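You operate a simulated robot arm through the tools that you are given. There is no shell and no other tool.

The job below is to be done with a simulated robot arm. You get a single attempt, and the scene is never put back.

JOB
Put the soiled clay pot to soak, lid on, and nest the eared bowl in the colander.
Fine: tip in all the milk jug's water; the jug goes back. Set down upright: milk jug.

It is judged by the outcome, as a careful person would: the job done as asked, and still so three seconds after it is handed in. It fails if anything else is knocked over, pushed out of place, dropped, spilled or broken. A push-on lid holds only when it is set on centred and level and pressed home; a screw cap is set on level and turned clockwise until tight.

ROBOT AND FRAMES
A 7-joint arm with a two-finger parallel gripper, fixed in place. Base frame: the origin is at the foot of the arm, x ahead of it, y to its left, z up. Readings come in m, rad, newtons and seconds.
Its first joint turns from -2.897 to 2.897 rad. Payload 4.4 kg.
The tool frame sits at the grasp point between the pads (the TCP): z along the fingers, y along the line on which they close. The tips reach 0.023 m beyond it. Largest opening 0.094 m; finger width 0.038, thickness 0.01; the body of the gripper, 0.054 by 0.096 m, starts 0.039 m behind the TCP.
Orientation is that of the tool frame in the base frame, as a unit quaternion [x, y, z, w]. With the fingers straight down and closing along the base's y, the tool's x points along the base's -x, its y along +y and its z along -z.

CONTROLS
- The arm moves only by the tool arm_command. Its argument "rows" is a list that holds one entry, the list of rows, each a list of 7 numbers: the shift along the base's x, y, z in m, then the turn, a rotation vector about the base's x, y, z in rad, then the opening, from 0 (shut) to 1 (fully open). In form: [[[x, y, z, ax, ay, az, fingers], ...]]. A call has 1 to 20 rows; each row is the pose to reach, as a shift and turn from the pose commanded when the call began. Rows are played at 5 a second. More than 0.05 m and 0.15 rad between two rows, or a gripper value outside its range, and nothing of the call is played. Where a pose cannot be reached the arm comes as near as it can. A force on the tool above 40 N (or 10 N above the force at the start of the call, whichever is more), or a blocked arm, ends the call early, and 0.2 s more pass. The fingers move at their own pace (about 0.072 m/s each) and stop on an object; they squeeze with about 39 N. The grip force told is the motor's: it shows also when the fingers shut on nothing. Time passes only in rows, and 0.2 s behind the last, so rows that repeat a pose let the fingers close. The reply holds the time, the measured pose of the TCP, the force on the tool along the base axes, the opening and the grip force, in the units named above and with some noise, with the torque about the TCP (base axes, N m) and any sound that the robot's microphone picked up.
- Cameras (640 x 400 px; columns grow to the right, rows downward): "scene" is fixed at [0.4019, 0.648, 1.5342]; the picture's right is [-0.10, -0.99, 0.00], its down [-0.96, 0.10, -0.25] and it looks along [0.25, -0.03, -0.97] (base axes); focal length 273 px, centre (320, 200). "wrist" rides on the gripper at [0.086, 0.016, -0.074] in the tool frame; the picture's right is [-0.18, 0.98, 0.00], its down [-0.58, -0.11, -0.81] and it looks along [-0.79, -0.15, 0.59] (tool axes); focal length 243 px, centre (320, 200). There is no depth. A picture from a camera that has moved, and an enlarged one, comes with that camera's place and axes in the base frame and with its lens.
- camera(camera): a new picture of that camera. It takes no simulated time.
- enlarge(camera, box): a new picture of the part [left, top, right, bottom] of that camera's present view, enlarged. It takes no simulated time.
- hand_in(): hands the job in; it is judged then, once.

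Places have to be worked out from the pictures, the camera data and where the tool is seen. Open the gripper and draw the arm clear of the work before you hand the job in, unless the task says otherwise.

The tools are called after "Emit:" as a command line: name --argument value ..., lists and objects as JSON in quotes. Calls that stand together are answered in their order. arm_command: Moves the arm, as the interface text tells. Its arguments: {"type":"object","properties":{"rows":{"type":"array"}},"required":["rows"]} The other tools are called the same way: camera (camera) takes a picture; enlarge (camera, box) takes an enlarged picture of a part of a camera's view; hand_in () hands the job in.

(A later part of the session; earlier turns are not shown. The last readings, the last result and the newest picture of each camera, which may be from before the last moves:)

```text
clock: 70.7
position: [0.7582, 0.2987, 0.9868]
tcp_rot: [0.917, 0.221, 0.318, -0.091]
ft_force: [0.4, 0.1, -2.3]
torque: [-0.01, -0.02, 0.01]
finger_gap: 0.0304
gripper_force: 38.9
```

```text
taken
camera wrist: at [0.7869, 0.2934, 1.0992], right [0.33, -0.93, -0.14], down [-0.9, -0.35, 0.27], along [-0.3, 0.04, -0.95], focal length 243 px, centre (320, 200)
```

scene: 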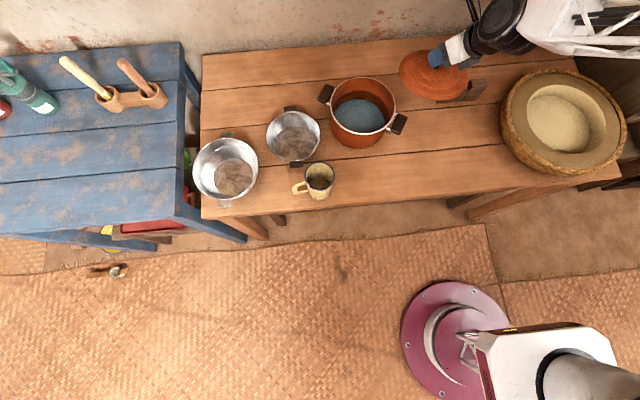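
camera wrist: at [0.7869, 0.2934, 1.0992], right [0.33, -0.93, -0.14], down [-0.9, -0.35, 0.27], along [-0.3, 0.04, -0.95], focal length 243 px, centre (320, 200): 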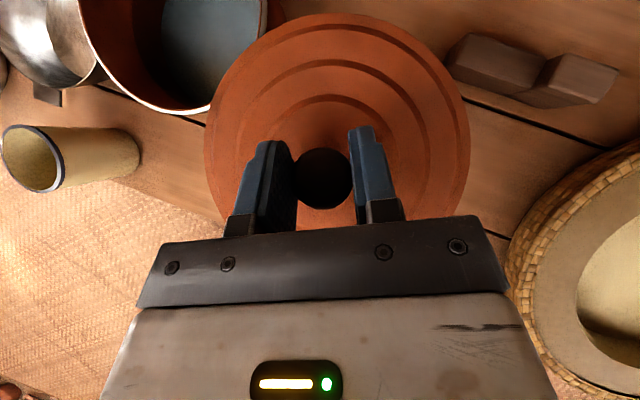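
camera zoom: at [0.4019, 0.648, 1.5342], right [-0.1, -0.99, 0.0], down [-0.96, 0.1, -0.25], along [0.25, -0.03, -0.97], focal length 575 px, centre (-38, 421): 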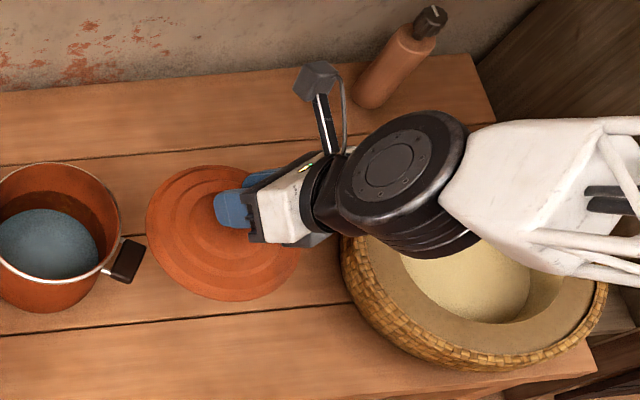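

The lid is level again and held firmly, and the pose is free of contact. I'll carry it over the pot with a modest yaw, keeping it well above the rim.

Emit:
arm_command --rows '[[[0.01, 0.02, 0, 0, 0, 0.03, 0], [0.022, 0.045, 0, 0, 0, 0.07, 0], [0.035, 0.072, 0, 0, 0, 0.11, 0], [0.049, 0.1, 0, 0, 0, 0.15, 0], [0.062, 0.127, 0, 0, 0, 0.19, 0], [0.074, 0.15, 0, 0, 0, 0.23, 0], [0.084, 0.17, 0, 0, 0, 0.25, 0], [0.089, 0.181, 0, 0, 0, 0.25, 0], [0.089, 0.181, 0, 0, 0, 0.25, 0]]]'

Emit:
enlarge --camera "scene" --box '[290, 20, 450, 160]'

Emit:
camera --camera "wrist"

```text
clock: 72.7
position: [0.8489, 0.4833, 0.9859]
tcp_rot: [0.883, 0.333, 0.304, -0.129]
ft_force: [0.6, -0.1, -2.3]
torque: [-0.01, 0.03, -0.01]
finger_gap: 0.0306
gripper_force: 39.2
```

```text
2.86 times, centred on (370, 90) of scene
camera zoom: at [0.4019, 0.648, 1.5342], right [-0.1, -0.99, 0.0], down [-0.96, 0.1, -0.25], along [0.25, -0.03, -0.97], focal length 780 px, centre (177, 514)
```

zoom: 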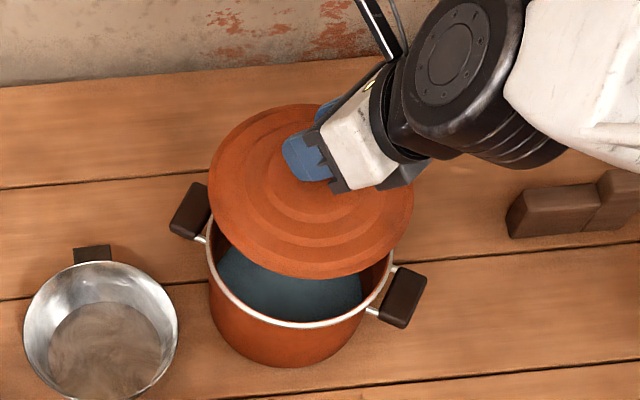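

```text
taken
camera wrist: at [0.8768, 0.4829, 1.0987], right [0.55, -0.82, -0.14], down [-0.78, -0.56, 0.27], along [-0.3, -0.04, -0.95], focal length 243 px, centre (320, 200)
```

wrist: 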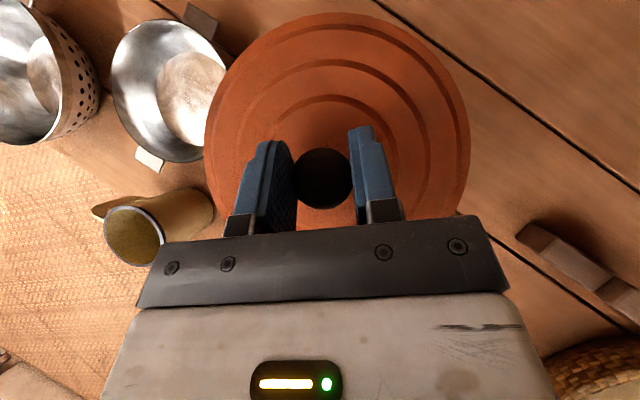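

The lid is over the pot and level to within about a degree. I'll lower to roughly 1-2 cm above the rim and compare the outlines for centring.

Emit:
arm_command --rows '[[[0, 0, -0.015, 0, 0, 0, 0], [0, 0, -0.03, 0, 0, 0, 0], [0, 0, -0.045, 0, 0, 0, 0], [0, 0, -0.055, 0, 0, 0, 0], [0, 0, -0.055, 0, 0, 0, 0]]]'

Emit:
enlarge --camera "scene" --box '[310, 50, 420, 160]'

Emit:
camera --camera "wrist"

```text
clock: 73.9
position: [0.8497, 0.4814, 0.9332]
tcp_rot: [0.882, 0.334, 0.305, -0.131]
ft_force: [6.8, 5.5, 26.3]
torque: [-0.15, -0.43, 0.12]
finger_gap: 0.031
gripper_force: 39.0
```

```text
3.64 times, centred on (365, 105) of scene
camera zoom: at [0.4019, 0.648, 1.5342], right [-0.1, -0.99, 0.0], down [-0.96, 0.1, -0.25], along [0.25, -0.03, -0.97], focal length 992 px, centre (156, 546)
```

zoom: 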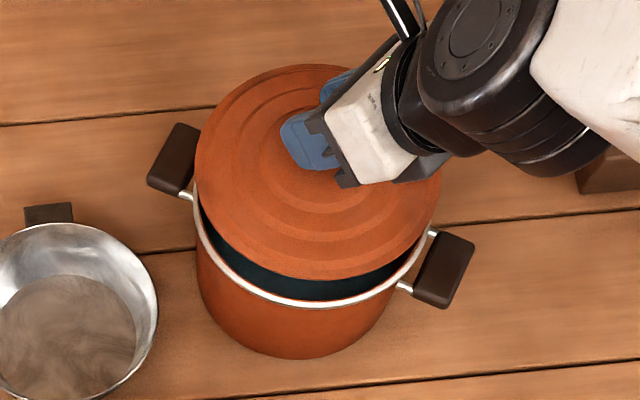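

```text
taken
camera wrist: at [0.8776, 0.4819, 1.0459], right [0.55, -0.82, -0.14], down [-0.78, -0.56, 0.27], along [-0.3, -0.04, -0.95], focal length 243 px, centre (320, 200)
```

wrist: 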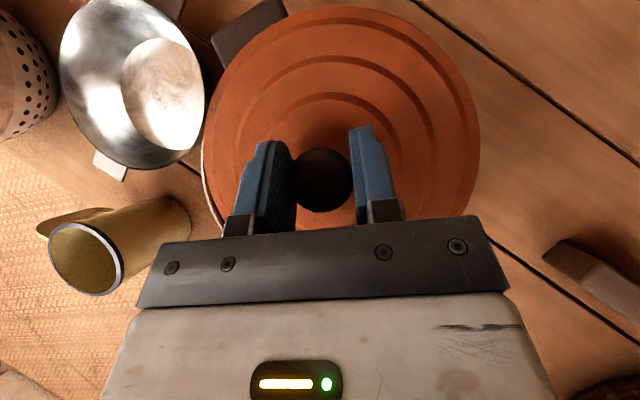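

Contact came early (26 N at TCP z 0.933). The outline shows the lid about 1.5 cm too far out in +x, consistent with the rim being at z≈0.855. I'll lift slightly and shift the lid inward.

Emit:
arm_command --rows '[[[0, 0, 0.006, 0, 0, 0, 0], [0, 0, 0.012, 0, 0, 0, 0], [-0.007, 0.0005, 0.012, 0, 0, 0, 0], [-0.0145, 0.001, 0.012, 0, 0, 0, 0], [-0.0145, 0.001, 0.012, 0, 0, 0, 0]]]'

Emit:
enlarge --camera "scene" --box '[310, 50, 420, 160]'

Emit:
camera --camera "wrist"

```text
clock: 75.1
position: [0.8329, 0.4832, 0.9412]
tcp_rot: [0.883, 0.334, 0.304, -0.13]
ft_force: [0.3, -0.7, -1.9]
torque: [0.0, -0.01, -0.01]
finger_gap: 0.0308
gripper_force: 38.6
```

```text
3.64 times, centred on (365, 105) of scene
camera zoom: at [0.4019, 0.648, 1.5342], right [-0.1, -0.99, 0.0], down [-0.96, 0.1, -0.25], along [0.25, -0.03, -0.97], focal length 992 px, centre (156, 546)
```

zoom: 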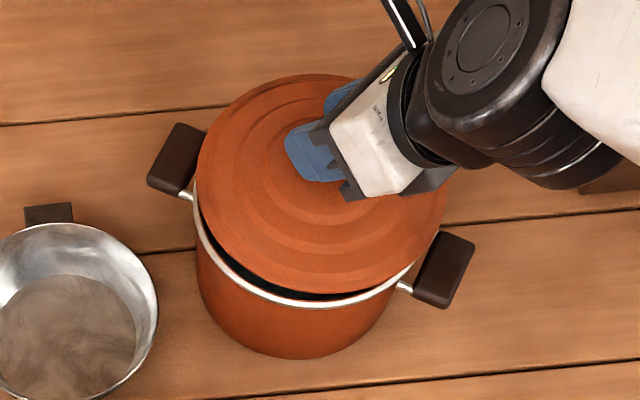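

```text
taken
camera wrist: at [0.8621, 0.4829, 1.0547], right [0.55, -0.82, -0.14], down [-0.78, -0.56, 0.27], along [-0.3, -0.04, -0.95], focal length 243 px, centre (320, 200)
```

wrist: 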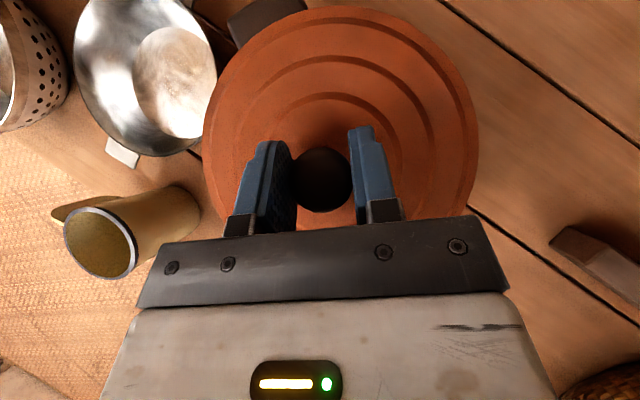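

The lid is level, and compared with the rim it is still about 5 mm too far out and 3-4 mm too far right. I'll correct that and lower gently, watching the force.

Emit:
arm_command --rows '[[[-0.005, 0.004, 0, 0, 0, 0, 0], [-0.005, 0.004, -0.004, 0, 0, 0, 0], [-0.005, 0.004, -0.008, 0, 0, 0, 0], [-0.005, 0.004, -0.011, 0, 0, 0, 0], [-0.005, 0.004, -0.011, 0, 0, 0, 0]]]'

Emit:
enlarge --camera "scene" --box '[310, 50, 420, 160]'

Emit:
camera --camera "wrist"

```text
clock: 76.3
position: [0.8295, 0.4858, 0.934]
tcp_rot: [0.883, 0.333, 0.306, -0.129]
ft_force: [2.1, -1.0, 5.6]
torque: [-0.27, 0.54, 0.16]
finger_gap: 0.0303
gripper_force: 38.2
```

```text
3.64 times, centred on (365, 105) of scene
camera zoom: at [0.4019, 0.648, 1.5342], right [-0.1, -0.99, 0.0], down [-0.96, 0.1, -0.25], along [0.25, -0.03, -0.97], focal length 992 px, centre (156, 546)
```

zoom: 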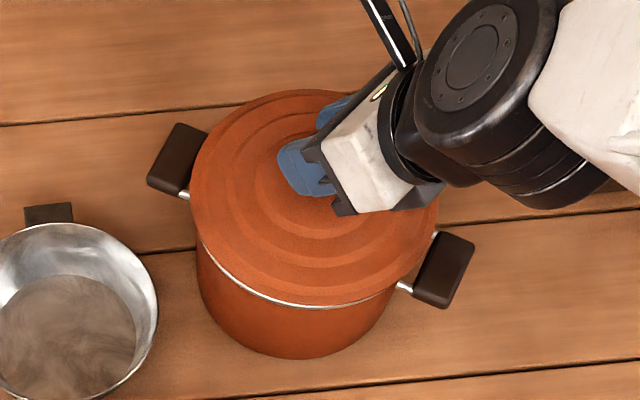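

```text
taken
camera wrist: at [0.8574, 0.4873, 1.0452], right [0.55, -0.82, -0.14], down [-0.78, -0.56, 0.27], along [-0.3, -0.04, -0.95], focal length 243 px, centre (320, 200)
```

wrist: 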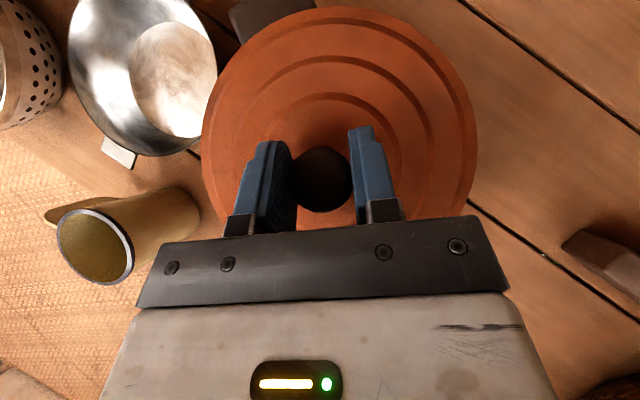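

Light contact now, on the near side, and the outlines are nearly concentric. I'll zoom in on the near rim gap before pressing.

Emit:
enlarge --camera "scene" --box '[335, 95, 405, 140]'

Emit:
enlarge --camera "scene" --box '[320, 65, 380, 115]'

Emit:
enlarge --camera "wrist" --box '[180, 0, 500, 230]'

```text
8.89 times, centred on (370, 118) of scene
camera zoom: at [0.4019, 0.648, 1.5342], right [-0.1, -0.99, 0.0], down [-0.96, 0.1, -0.25], along [0.25, -0.03, -0.97], focal length 2426 px, centre (-124, 933)
```

zoom: 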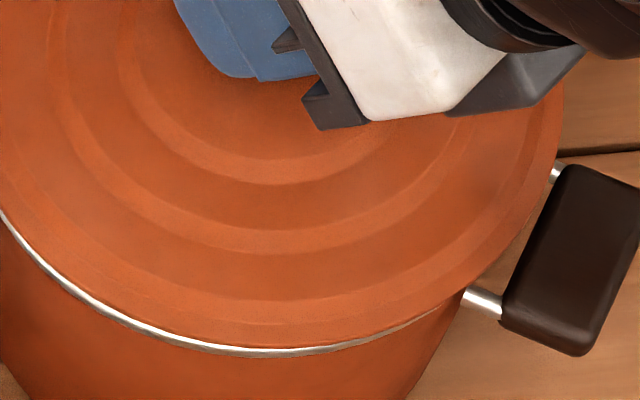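

```text
8.00 times, centred on (350, 90) of scene
camera zoom: at [0.4019, 0.648, 1.5342], right [-0.1, -0.99, 0.0], down [-0.96, 0.1, -0.25], along [0.25, -0.03, -0.97], focal length 2184 px, centre (80, 1080)
```

zoom: 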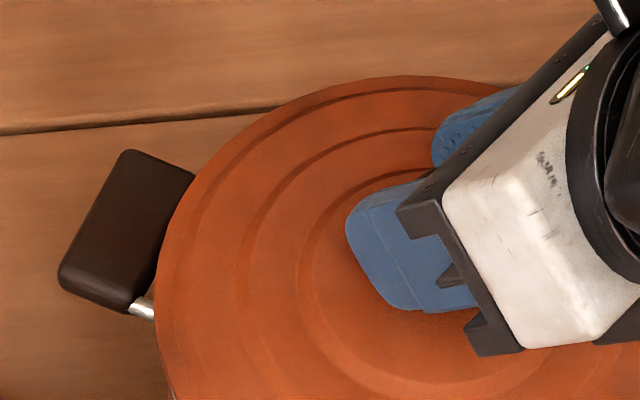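

```text
1.74 times, centred on (340, 115) of wrist
camera zoom: at [0.8574, 0.4873, 1.0452], right [0.55, -0.82, -0.14], down [-0.78, -0.56, 0.27], along [-0.3, -0.04, -0.95], focal length 422 px, centre (285, 348)
```

zoom: 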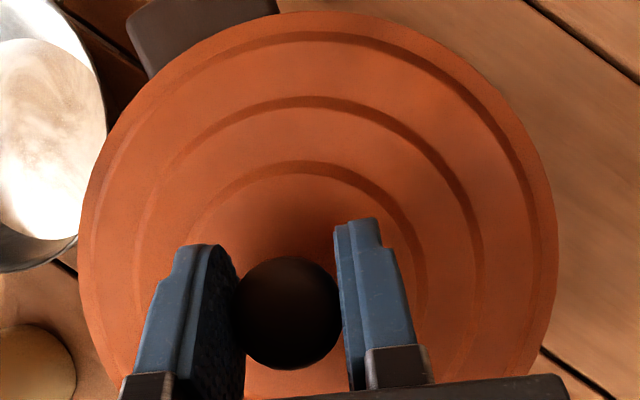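

A thin crescent of rim shows at the near-left and the contact torque is at the near-right side, so the lid sits a couple of mm too far near-right. I'll lift slightly, shift (+2 mm, +2 mm), and lower again.

Emit:
arm_command --rows '[[[0, 0, 0.003, 0, 0, 0, 0], [0.002, 0.002, 0.003, 0, 0, 0, 0], [0.002, 0.002, 0, 0, 0, 0, 0], [0.002, 0.002, -0.002, 0, 0, 0, 0], [0.002, 0.002, -0.004, 0, 0, 0, 0], [0.002, 0.002, -0.004, 0, 0, 0, 0]]]'

Emit:
enlarge --camera "scene" --box '[310, 50, 420, 160]'

```text
clock: 77.7
position: [0.8306, 0.4889, 0.9286]
tcp_rot: [0.883, 0.333, 0.306, -0.13]
ft_force: [6.0, -6.9, 18.6]
torque: [0.89, -0.36, -0.17]
finger_gap: 0.0305
gripper_force: 38.7
```

```text
3.64 times, centred on (365, 105) of scene
camera zoom: at [0.4019, 0.648, 1.5342], right [-0.1, -0.99, 0.0], down [-0.96, 0.1, -0.25], along [0.25, -0.03, -0.97], focal length 992 px, centre (156, 546)
```

zoom: 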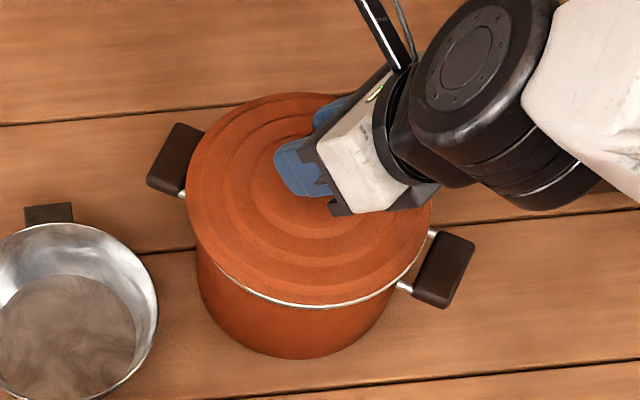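

It dropped further (z 0.9286), and the lateral force shows the lid is now slightly too far to +y and -x. I'll adjust by about 1.5 mm back and press gently.

Emit:
arm_command --rows '[[[0, 0, 0.002, 0, 0, 0, 0], [0.0015, -0.0017, 0.002, 0, 0, 0, 0], [0.0015, -0.0017, 0, 0, 0, 0, 0], [0.0015, -0.0017, -0.002, 0, 0, 0, 0], [0.0015, -0.0017, -0.002, 0, 0, 0, 0]]]'

Emit:
enlarge --camera "scene" --box '[310, 50, 420, 160]'

```text
clock: 78.9
position: [0.8311, 0.4866, 0.9274]
tcp_rot: [0.883, 0.333, 0.305, -0.13]
ft_force: [-4.7, 1.1, 25.7]
torque: [0.65, 0.01, -0.1]
finger_gap: 0.0309
gripper_force: 39.2
```

```text
3.64 times, centred on (365, 105) of scene
camera zoom: at [0.4019, 0.648, 1.5342], right [-0.1, -0.99, 0.0], down [-0.96, 0.1, -0.25], along [0.25, -0.03, -0.97], focal length 992 px, centre (156, 546)
```

zoom: 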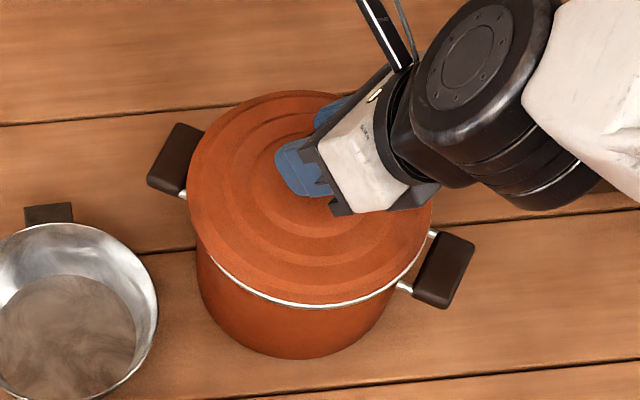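

The lid's outline is still about 3-4 mm left of concentric and contact is on the +y side. I'll lift it free a bit more, shift -y by 3 mm, and lower again.

Emit:
arm_command --rows '[[[0, 0, 0.004, 0, 0, 0, 0], [0, -0.0015, 0.008, 0, 0, 0, 0], [0, -0.003, 0.008, 0, 0, 0, 0], [0, -0.003, 0.008, 0, 0, 0, 0]]]'

Emit:
enlarge --camera "scene" --box '[310, 50, 420, 160]'

Emit:
enlarge --camera "wrist" --box '[180, 0, 500, 230]'

```text
clock: 79.9
position: [0.8311, 0.4837, 0.9344]
tcp_rot: [0.883, 0.333, 0.304, -0.129]
ft_force: [-0.2, 0.4, -3.2]
torque: [-0.02, 0.0, -0.01]
finger_gap: 0.0309
gripper_force: 39.2
```

```text
3.64 times, centred on (365, 105) of scene
camera zoom: at [0.4019, 0.648, 1.5342], right [-0.1, -0.99, 0.0], down [-0.96, 0.1, -0.25], along [0.25, -0.03, -0.97], focal length 992 px, centre (156, 546)
```

zoom: 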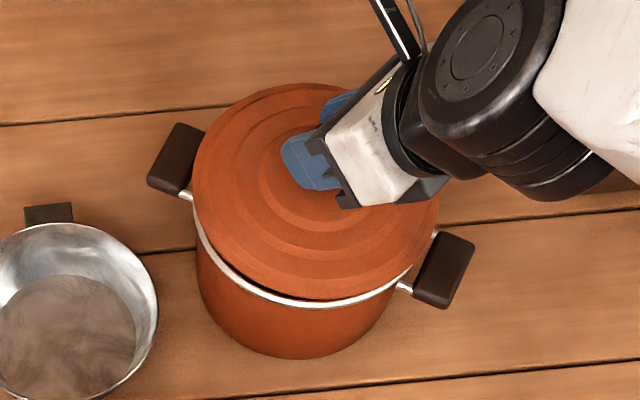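

```text
1.74 times, centred on (340, 115) of wrist
camera zoom: at [0.8615, 0.4843, 1.0463], right [0.55, -0.82, -0.14], down [-0.78, -0.56, 0.27], along [-0.3, -0.04, -0.95], focal length 422 px, centre (285, 348)
```

zoom: 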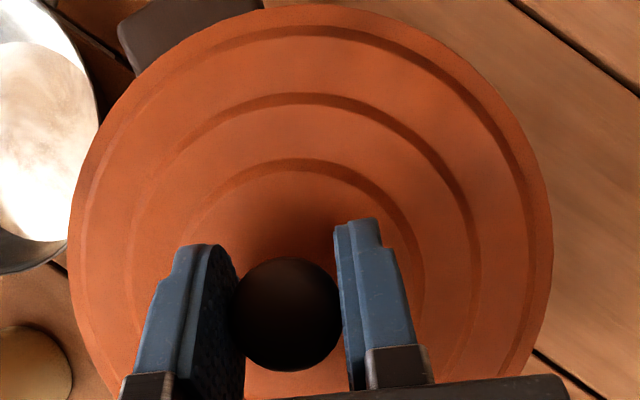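

The lid is free again. Comparing the wrist view with the grasp view, it has tipped about 3° (the +y side is high) from that contact, so I'll rotate it back level, keep it centred, and lower again.

Emit:
arm_command --rows '[[[-0.001, 0.001, 0.002, -0.022, -0.015, 0, 0], [-0.0025, 0.002, 0.002, -0.045, -0.03, 0, 0], [-0.0025, 0.002, 0, -0.045, -0.03, 0, 0], [-0.0025, 0.002, 0, -0.045, -0.03, 0, 0]]]'

Emit:
enlarge --camera "scene" --box '[310, 50, 420, 160]'

Emit:
enlarge --camera "wrist" --box '[180, 0, 500, 230]'

```text
clock: 80.9
position: [0.8291, 0.4848, 0.9349]
tcp_rot: [0.88, 0.343, 0.311, -0.106]
ft_force: [-0.8, 0.5, -2.2]
torque: [0.01, -0.02, 0.02]
finger_gap: 0.0306
gripper_force: 38.7
```

```text
3.64 times, centred on (365, 105) of scene
camera zoom: at [0.4019, 0.648, 1.5342], right [-0.1, -0.99, 0.0], down [-0.96, 0.1, -0.25], along [0.25, -0.03, -0.97], focal length 992 px, centre (156, 546)
```

zoom: 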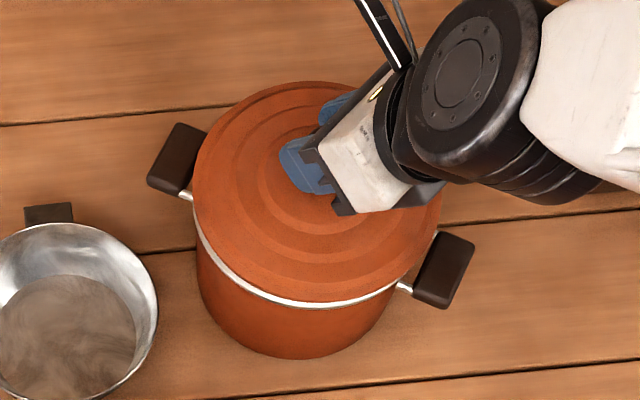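

```text
1.74 times, centred on (340, 115) of wrist
camera zoom: at [0.8553, 0.4912, 1.0474], right [0.55, -0.83, -0.09], down [-0.79, -0.55, 0.27], along [-0.27, -0.08, -0.96], focal length 422 px, centre (285, 348)
```

zoom: 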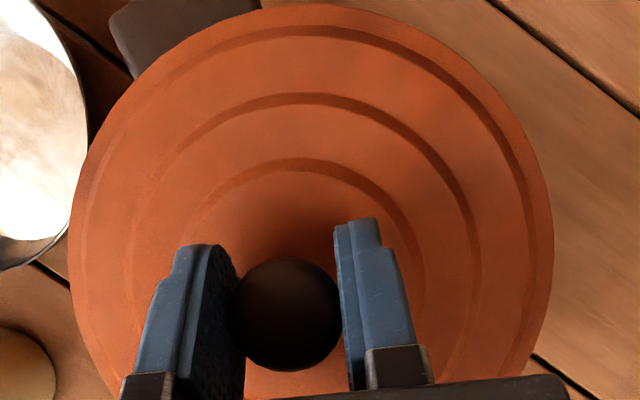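

Lowering in small steps and reading the contact forces.

Emit:
arm_command --rows '[[[-0.001, 0.0005, -0.002, 0, 0, 0, 0], [-0.001, 0.0005, -0.004, 0, 0, 0, 0], [-0.001, 0.0005, -0.006, 0, 0, 0, 0], [-0.001, 0.0005, -0.006, 0, 0, 0, 0]]]'

Emit:
enlarge --camera "scene" --box '[310, 50, 420, 160]'

```text
clock: 81.9
position: [0.8291, 0.485, 0.9284]
tcp_rot: [0.881, 0.342, 0.31, -0.105]
ft_force: [0.1, -0.3, -2.9]
torque: [0.01, -0.02, -0.01]
finger_gap: 0.0306
gripper_force: 39.2
```

```text
3.64 times, centred on (365, 105) of scene
camera zoom: at [0.4019, 0.648, 1.5342], right [-0.1, -0.99, 0.0], down [-0.96, 0.1, -0.25], along [0.25, -0.03, -0.97], focal length 992 px, centre (156, 546)
```

zoom: 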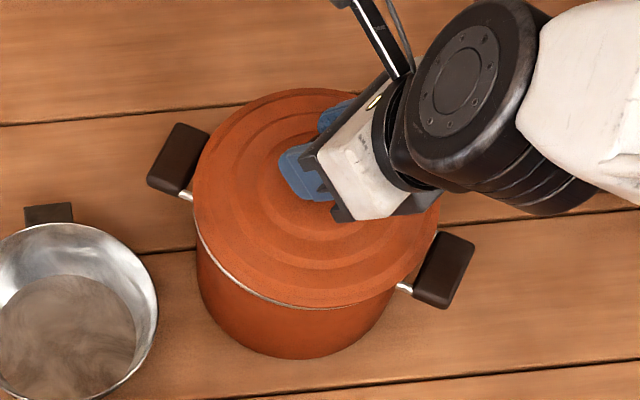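

There is no contact at all at z 0.928, so the lid is entering the mouth freely. Continuing down in 2 mm steps.

Emit:
arm_command --rows '[[[0, 0, -0.002, 0, 0, 0, 0], [0, 0, -0.004, 0, 0, 0, 0], [0, 0, -0.004, 0, 0, 0, 0]]]'

Emit:
enlarge --camera "scene" --box '[310, 50, 420, 160]'

```text
clock: 82.7
position: [0.8289, 0.4867, 0.9242]
tcp_rot: [0.88, 0.343, 0.311, -0.105]
ft_force: [-0.4, -0.3, 3.0]
torque: [-0.08, 0.46, -0.04]
finger_gap: 0.0306
gripper_force: 39.2
```

```text
3.64 times, centred on (365, 105) of scene
camera zoom: at [0.4019, 0.648, 1.5342], right [-0.1, -0.99, 0.0], down [-0.96, 0.1, -0.25], along [0.25, -0.03, -0.97], focal length 992 px, centre (156, 546)
```

zoom: 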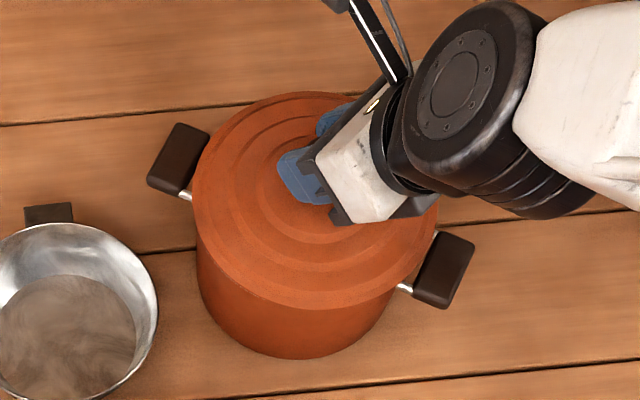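

The rim is fully covered and there is light contact at the near side. I'll press down a few mm to seat it all round.

Emit:
arm_command --rows '[[[0, 0, -0.002, 0, 0, 0, 0], [0, 0, -0.004, 0, 0, 0, 0], [0, 0, -0.004, 0, 0, 0, 0]]]'

Emit:
enlarge --camera "scene" --box '[310, 50, 420, 160]'

Emit:
enlarge --camera "wrist" --box '[180, 0, 500, 230]'

```text
clock: 83.5
position: [0.8287, 0.487, 0.9224]
tcp_rot: [0.88, 0.343, 0.311, -0.105]
ft_force: [4.5, -4.1, 22.9]
torque: [0.14, 0.43, 0.07]
finger_gap: 0.0306
gripper_force: 38.8
```

```text
3.64 times, centred on (365, 105) of scene
camera zoom: at [0.4019, 0.648, 1.5342], right [-0.1, -0.99, 0.0], down [-0.96, 0.1, -0.25], along [0.25, -0.03, -0.97], focal length 992 px, centre (156, 546)
```

zoom: 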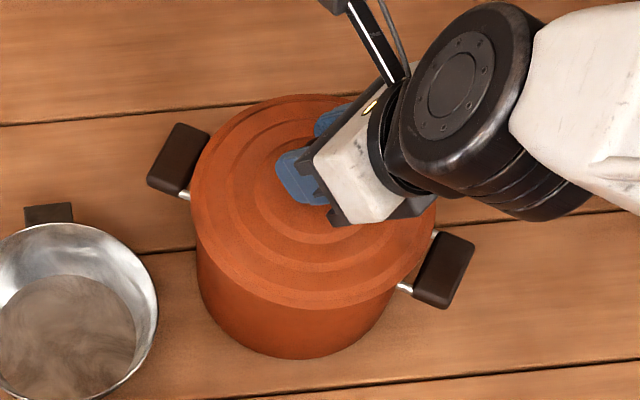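

```text
1.74 times, centred on (340, 115) of wrist
camera zoom: at [0.8548, 0.4924, 1.0356], right [0.55, -0.83, -0.09], down [-0.79, -0.55, 0.27], along [-0.27, -0.08, -0.96], focal length 422 px, centre (285, 348)
```

zoom: 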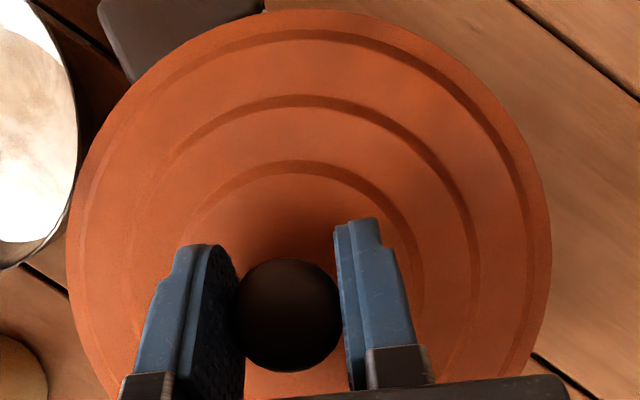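

The lid is concentric with the rim and seated, with the contact force central. I'll press a little harder to make sure it is home, then unload and open the fingers.

Emit:
arm_command --rows '[[[0, 0, -0.001, 0, 0, 0, 0], [0, 0, -0.002, 0, 0, 0, 0], [0, 0, -0.002, 0, 0, 0, 0]]]'

Emit:
enlarge --camera "scene" --box '[310, 50, 420, 160]'

```text
clock: 84.1
position: [0.8308, 0.4871, 0.9221]
tcp_rot: [0.88, 0.341, 0.312, -0.105]
ft_force: [-1.1, 0.9, 3.1]
torque: [0.23, 0.45, 0.04]
finger_gap: 0.0306
gripper_force: 39.0
stopped in row 2: the force on the tool passed its limit at 42 N (the readings are from after the stop); the commanded pose is now the measured one
```

```text
3.64 times, centred on (365, 105) of scene
camera zoom: at [0.4019, 0.648, 1.5342], right [-0.1, -0.99, 0.0], down [-0.96, 0.1, -0.25], along [0.25, -0.03, -0.97], focal length 992 px, centre (156, 546)
```

zoom: 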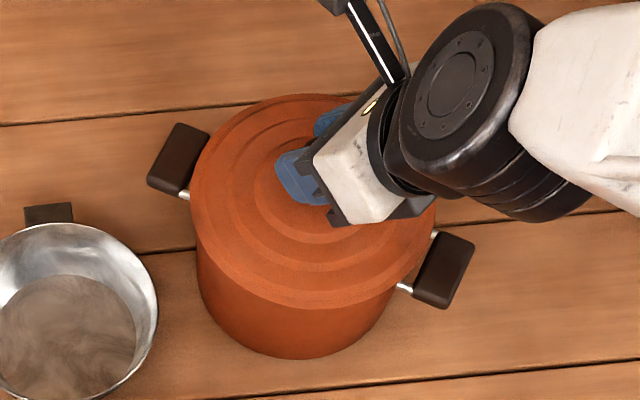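

It took 42 N and now rests with little residual force. I'll open the fingers in place and then look.

Emit:
arm_command --rows '[[[0, 0, 0, 0, 0, 0, 0.4], [0, 0, 0, 0, 0, 0, 0.6], [0, 0, 0, 0, 0, 0, 0.9], [0, 0, 0, 0, 0, 0, 1], [0, 0, 0, 0, 0, 0, 1], [0, 0, 0, 0, 0, 0, 1]]]'

Emit:
enlarge --camera "scene" --box '[310, 50, 420, 160]'

Emit:
camera --camera "wrist"

```text
clock: 85.5
position: [0.8294, 0.4875, 0.9214]
tcp_rot: [0.88, 0.342, 0.312, -0.106]
ft_force: [0.2, 0.3, -0.2]
torque: [-0.02, -0.02, 0.01]
finger_gap: 0.0941
gripper_force: 0.1
```

```text
3.64 times, centred on (365, 105) of scene
camera zoom: at [0.4019, 0.648, 1.5342], right [-0.1, -0.99, 0.0], down [-0.96, 0.1, -0.25], along [0.25, -0.03, -0.97], focal length 992 px, centre (156, 546)
```

zoom: 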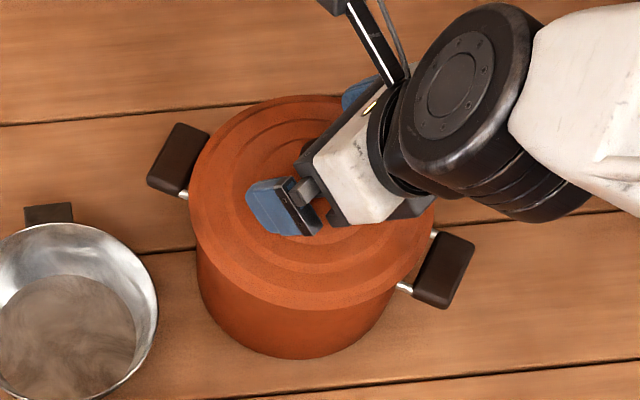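

```text
taken
camera wrist: at [0.855, 0.4925, 1.0348], right [0.55, -0.83, -0.09], down [-0.79, -0.55, 0.27], along [-0.27, -0.08, -0.96], focal length 243 px, centre (320, 200)
```

wrist: 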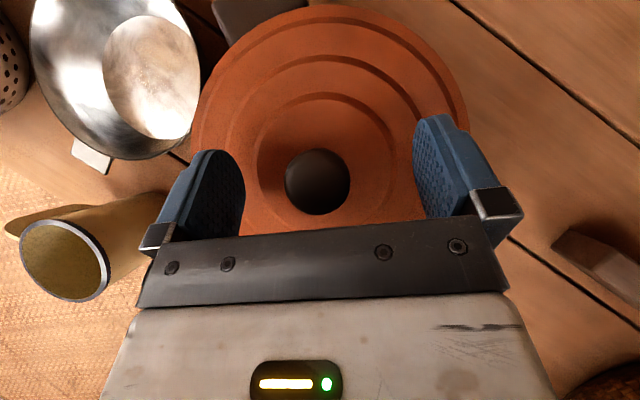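

The lid is released and sits flush and concentric on the pot. I'll back the fingers out along the tool axis and take a clear look.

Emit:
arm_command --rows '[[[-0.007, -0.006, 0.012, 0, 0, 0, 1], [-0.019, -0.016, 0.031, 0, 0, 0, 1], [-0.034, -0.028, 0.055, 0, 0, 0, 1], [-0.05, -0.045, 0.08, 0, 0, 0, 1], [-0.075, -0.075, 0.1, 0, 0, 0, 1], [-0.105, -0.105, 0.12, 0, 0, 0, 1], [-0.135, -0.135, 0.13, 0, 0, 0, 1], [-0.135, -0.135, 0.13, 0, 0, 0, 1]]]'

Emit:
enlarge --camera "scene" --box '[310, 50, 420, 160]'

Emit:
camera --camera "wrist"

Emit:
camera --camera "scene"

```text
clock: 87.3
position: [0.6937, 0.3526, 1.0544]
tcp_rot: [0.881, 0.341, 0.312, -0.105]
ft_force: [-1.1, -0.3, -0.3]
torque: [0.03, 0.0, 0.0]
finger_gap: 0.0942
gripper_force: 0.0
```

```text
3.64 times, centred on (365, 105) of scene
camera zoom: at [0.4019, 0.648, 1.5342], right [-0.1, -0.99, 0.0], down [-0.96, 0.1, -0.25], along [0.25, -0.03, -0.97], focal length 992 px, centre (156, 546)
```

zoom: 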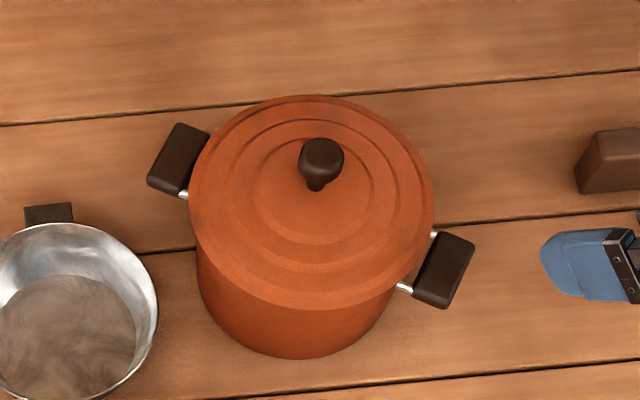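

```text
taken
camera wrist: at [0.7185, 0.3582, 1.166], right [0.55, -0.83, -0.09], down [-0.79, -0.55, 0.27], along [-0.27, -0.08, -0.96], focal length 243 px, centre (320, 200)
```

wrist: 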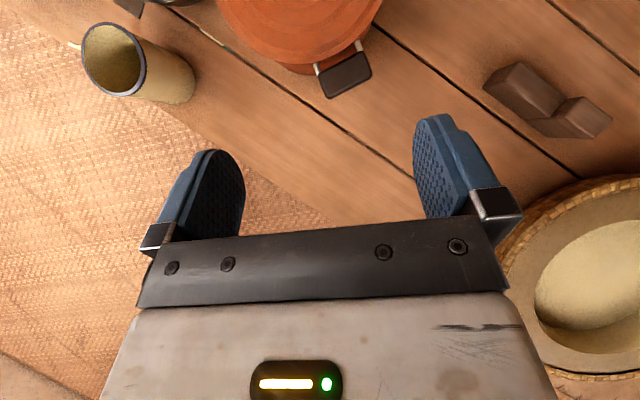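

```text
taken
```

scene: 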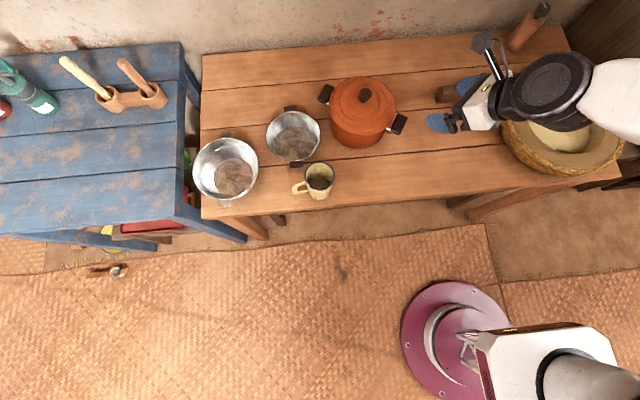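

The lid is seated all round and the pot and jug are in place. Next is the eared bowl: I'll return the tool to vertical and swing the camera back to the base-facing side, where the arm reached farther. First, removing the tilt.

Emit:
arm_command --rows '[[[-0.01, 0.01, 0.01, -0.0858, 0.103, 0, 1], [-0.02, 0.02, 0.02, -0.1715, 0.206, 0, 1], [-0.03, 0.03, 0.03, -0.2573, 0.309, 0, 1], [-0.04, 0.04, 0.04, -0.343, 0.412, 0, 1], [-0.05, 0.05, 0.05, -0.4288, 0.5149, 0, 1], [-0.05, 0.05, 0.05, -0.4288, 0.5149, 0, 1]]]'

```text
clock: 88.7
position: [0.6441, 0.4036, 1.1017]
tcp_rot: [0.932, 0.362, 0.0, -0.001]
ft_force: [0.3, 0.2, -0.1]
torque: [0.0, 0.03, -0.03]
finger_gap: 0.0943
gripper_force: 0.1
```

The tool is vertical. Now I'll yaw +137.6° back to the original orientation while moving above the bowl side at a safe height.

Emit:
arm_command --rows '[[[0, 0.01, 0, 0, 0, 0.1413, 1], [0, 0.02, 0, 0, 0, 0.2825, 1], [0, 0.03, 0, 0, 0, 0.4238, 1], [0, 0.04, 0, 0, 0, 0.5651, 1], [0, 0.05, 0, 0, 0, 0.7064, 1], [0, 0.06, 0, 0, 0, 0.8476, 1], [0, 0.07, 0, 0, 0, 0.9889, 1], [0, 0.08, 0, 0, 0, 1.1302, 1], [0, 0.1, 0, 0, 0, 1.2714, 1], [0, 0.12, 0, 0, 0, 1.4127, 1], [-0.01, 0.14, 0, 0, 0, 1.554, 1], [-0.02, 0.16, 0, 0, 0, 1.6952, 1], [-0.03, 0.18, 0, 0, 0, 1.8365, 1], [-0.04, 0.2, 0, 0, 0, 1.9778, 1], [-0.05, 0.22, 0, 0, 0, 2.1191, 1], [-0.06, 0.24, 0, 0, 0, 2.2603, 1], [-0.07, 0.26, 0, 0, 0, 2.4016, 1], [-0.07, 0.26, 0, 0, 0, 2.4016, 1]]]'

Emit:
camera --camera "wrist"

Emit:
camera --camera "scene"

```text
clock: 92.5
position: [0.5754, 0.6621, 1.1005]
tcp_rot: [-0.001, 1.0, -0.001, -0.001]
ft_force: [0.0, -0.1, 0.7]
torque: [0.01, -0.04, 0.0]
finger_gap: 0.0939
gripper_force: 0.1
```

```text
taken
camera wrist: at [0.4895, 0.6788, 1.1757], right [0.18, 0.98, 0.0], down [0.58, -0.11, 0.81], along [0.79, -0.15, -0.59], focal length 243 px, centre (320, 200)
```

wrist: 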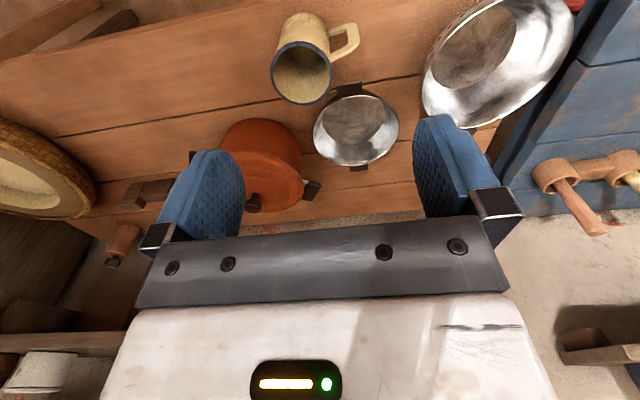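

```text
taken
```

scene: 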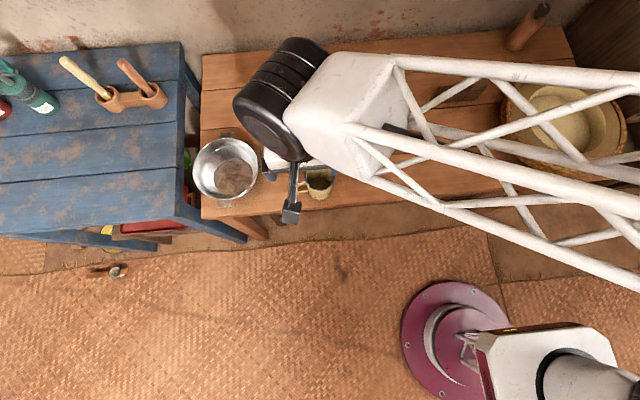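

Back in the original orientation. I'll zoom in on the bowl and colander to refine their positions from this view.

Emit:
enlarge --camera "wrist" --box '[290, 60, 430, 190]'

Emit:
enlarge --camera "wrist" --box '[400, 0, 600, 135]'

```text
3.08 times, centred on (360, 125) of wrist
camera zoom: at [0.4895, 0.6788, 1.1757], right [0.18, 0.98, 0.0], down [0.58, -0.11, 0.81], along [0.79, -0.15, -0.59], focal length 746 px, centre (197, 431)
```

zoom: 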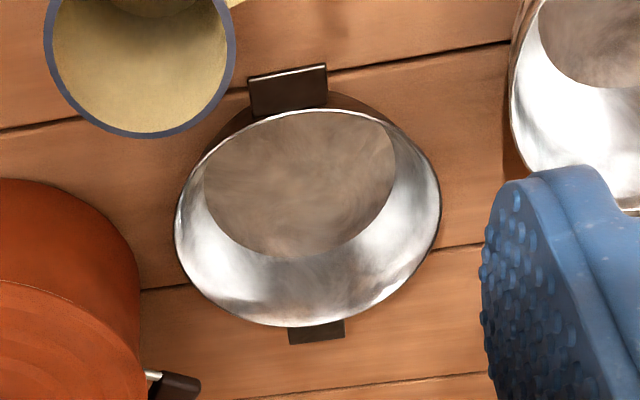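

```text
2.96 times, centred on (500, 68) of wrist
camera zoom: at [0.4895, 0.6788, 1.1757], right [0.18, 0.98, 0.0], down [0.58, -0.11, 0.81], along [0.79, -0.15, -0.59], focal length 719 px, centre (-213, 593)
```

zoom: 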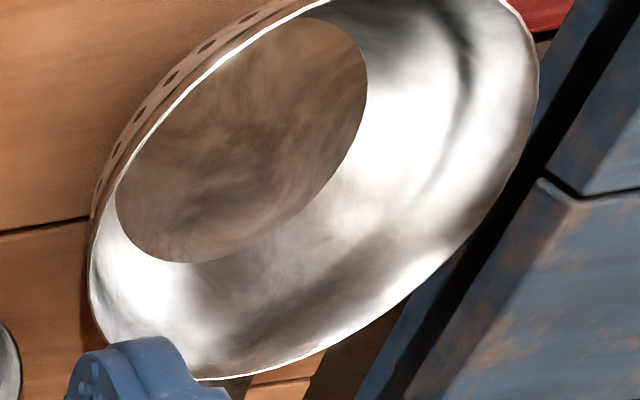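

The wrist model checks out against the lid knob to within 1 px, and the bowl centre is about (0.780, 0.691) with rim z≈0.82. I'll grip the rim at its near-right side, between jug and pot, with the tool yawed -30° and slightly pitched and rolled along the wall slope. First the yaw and move.

Emit:
arm_command --rows '[[[0.025, -0.02, 0, 0, 0, -0.131, 1], [0.05, -0.04, 0, 0, 0, -0.262, 1], [0.075, -0.06, 0, 0, 0, -0.393, 1], [0.1, -0.08, -0.02, 0, 0, -0.5236, 1], [0.12, -0.09, -0.04, 0, 0, -0.5236, 1], [0.12, -0.09, -0.04, 0, 0, -0.5236, 1]]]'

Emit:
arm_command --rows '[[[0.01, 0, 0, 0.0525, 0.091, 0, 1], [0.02, 0, 0, 0.105, 0.182, 0, 1], [0.02, 0, 0, 0.105, 0.182, 0, 1]]]'

Emit:
arm_command --rows '[[[0.005, 0, -0.01, 0.0907, -0.0524, 0, 1], [0.01, 0, -0.02, 0.1814, -0.1047, 0, 1], [0.015, 0, -0.03, 0.272, -0.157, 0, 1], [0.015, 0, -0.03, 0.272, -0.157, 0, 1]]]'

Emit:
camera --camera "wrist"

Emit:
camera --camera "scene"

```text
clock: 93.9
position: [0.695, 0.5714, 1.0612]
tcp_rot: [0.259, 0.966, -0.002, -0.001]
ft_force: [0.4, -0.1, 0.5]
torque: [-0.01, -0.09, -0.01]
finger_gap: 0.094
gripper_force: 0.1
```

```text
clock: 94.7
position: [0.7147, 0.5709, 1.0615]
tcp_rot: [0.257, 0.961, 0.026, -0.101]
ft_force: [-0.3, 0.5, 0.8]
torque: [0.02, -0.02, 0.0]
finger_gap: 0.094
gripper_force: 0.1
```

```text
clock: 95.7
position: [0.7303, 0.5721, 1.0314]
tcp_rot: [0.238, 0.953, 0.176, -0.061]
ft_force: [0.4, 0.2, -0.1]
torque: [0.0, 0.02, 0.0]
finger_gap: 0.0937
gripper_force: 0.1
```

```text
taken
camera wrist: at [0.6646, 0.597, 1.1237], right [0.63, 0.73, 0.27], down [0.48, -0.64, 0.6], along [0.61, -0.25, -0.75], focal length 243 px, centre (320, 200)
```

wrist: 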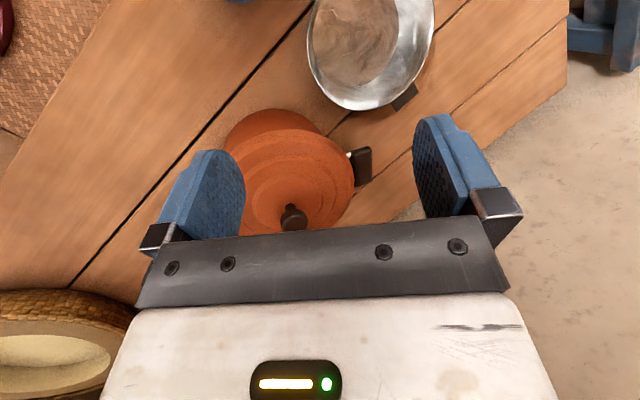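

```text
taken
```

scene: 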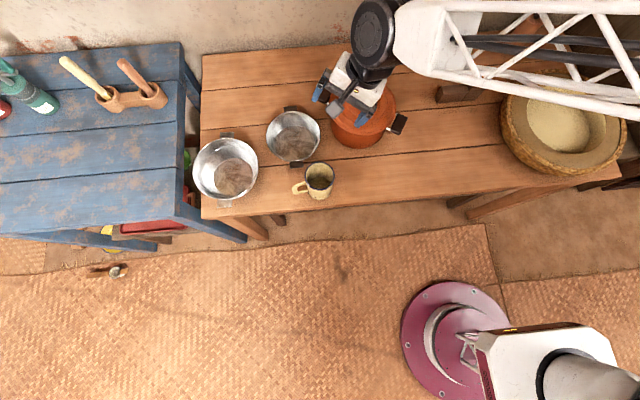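

All three rotations were followed. Before grasping, I'll test that this tool orientation also reaches the place point above the colander.

Emit:
arm_command --rows '[[[-0.015, 0.045, 0, 0, 0, 0, 1], [-0.03, 0.09, 0, 0, 0, 0, 1], [-0.045, 0.135, -0.01, 0, 0, 0, 1], [-0.058, 0.18, -0.03, 0, 0, 0, 1], [-0.066, 0.22, -0.06, 0, 0, 0, 1], [-0.066, 0.235, -0.09, 0, 0, 0, 1], [-0.066, 0.235, -0.11, 0, 0, 0, 1], [-0.066, 0.235, -0.11, 0, 0, 0, 1]]]'

Emit:
camera --camera "wrist"

Emit:
camera --camera "scene"

```text
refused: row 4 steps farther than a row can; nothing moved
```

```text
taken
camera wrist: at [0.6646, 0.597, 1.1237], right [0.63, 0.73, 0.27], down [0.48, -0.64, 0.6], along [0.61, -0.25, -0.75], focal length 243 px, centre (320, 200)
```

wrist: 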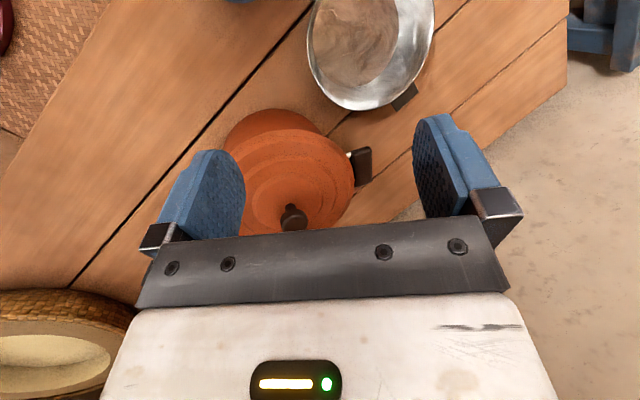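

```text
taken
```

scene: 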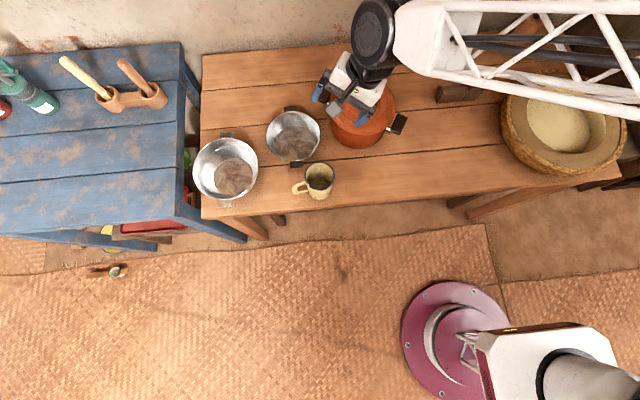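

The call was refused because one row exceeded 5 cm. I'm resending the same test path with smaller steps.

Emit:
arm_command --rows '[[[-0.012, 0.04, 0, 0, 0, 0, 1], [-0.024, 0.08, 0, 0, 0, 0, 1], [-0.036, 0.12, -0.01, 0, 0, 0, 1], [-0.048, 0.155, -0.02, 0, 0, 0, 1], [-0.058, 0.19, -0.04, 0, 0, 0, 1], [-0.066, 0.22, -0.06, 0, 0, 0, 1], [-0.066, 0.235, -0.09, 0, 0, 0, 1], [-0.066, 0.235, -0.11, 0, 0, 0, 1], [-0.066, 0.235, -0.11, 0, 0, 0, 1]]]'

Emit:
camera --camera "wrist"

Emit:
camera --camera "scene"

```text
clock: 97.7
position: [0.6637, 0.8075, 0.9244]
tcp_rot: [0.239, 0.953, 0.177, -0.06]
ft_force: [0.6, 0.2, 0.2]
torque: [-0.02, 0.02, -0.05]
finger_gap: 0.0939
gripper_force: 0.1
```

```text
taken
camera wrist: at [0.5977, 0.8315, 1.0152], right [0.63, 0.73, 0.27], down [0.48, -0.64, 0.6], along [0.61, -0.25, -0.75], focal length 243 px, centre (320, 200)
```

wrist: 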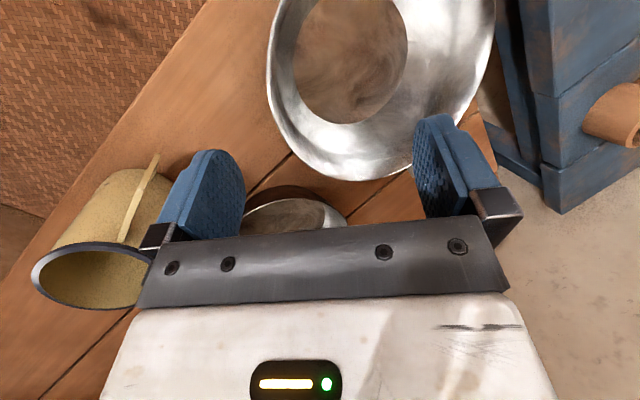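

```text
taken
```

scene: 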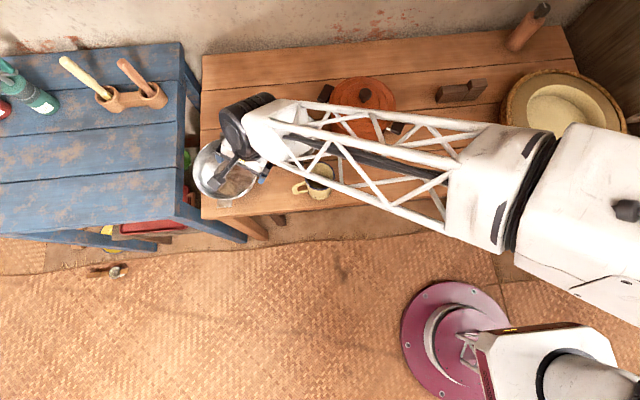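

The pose is reachable. I'll zoom into the colander from here to refine its rim position.

Emit:
enlarge --camera "wrist" --box '[240, 0, 520, 190]'

Emit:
enlarge --camera "scene" --box '[180, 110, 300, 220]'

```text
2.11 times, centred on (380, 95) of wrist
camera zoom: at [0.5977, 0.8315, 1.0152], right [0.63, 0.73, 0.27], down [0.48, -0.64, 0.6], along [0.61, -0.25, -0.75], focal length 511 px, centre (194, 421)
```

zoom: 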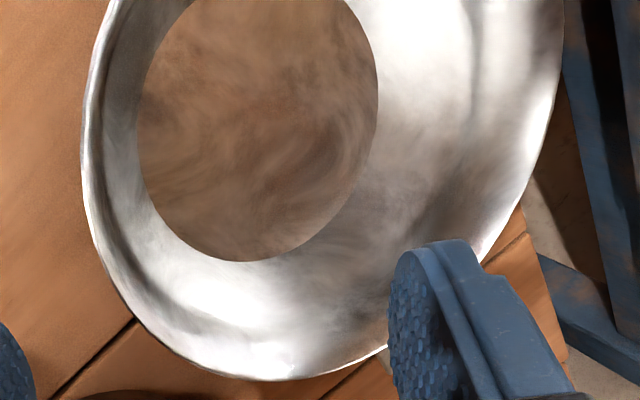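

```text
3.64 times, centred on (240, 165) of scene
camera zoom: at [0.4019, 0.648, 1.5342], right [-0.1, -0.99, 0.0], down [-0.96, 0.1, -0.25], along [0.25, -0.03, -0.97], focal length 992 px, centre (611, 327)
```

zoom: 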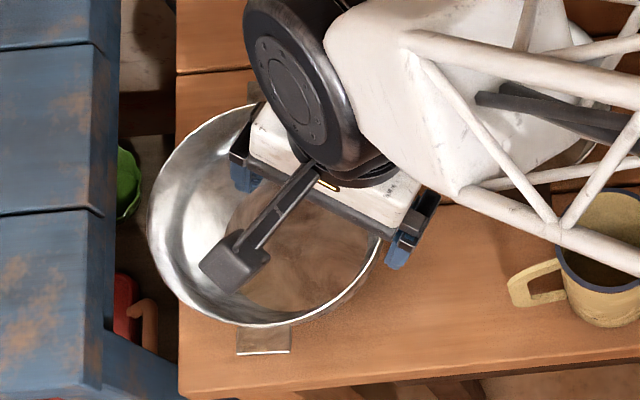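

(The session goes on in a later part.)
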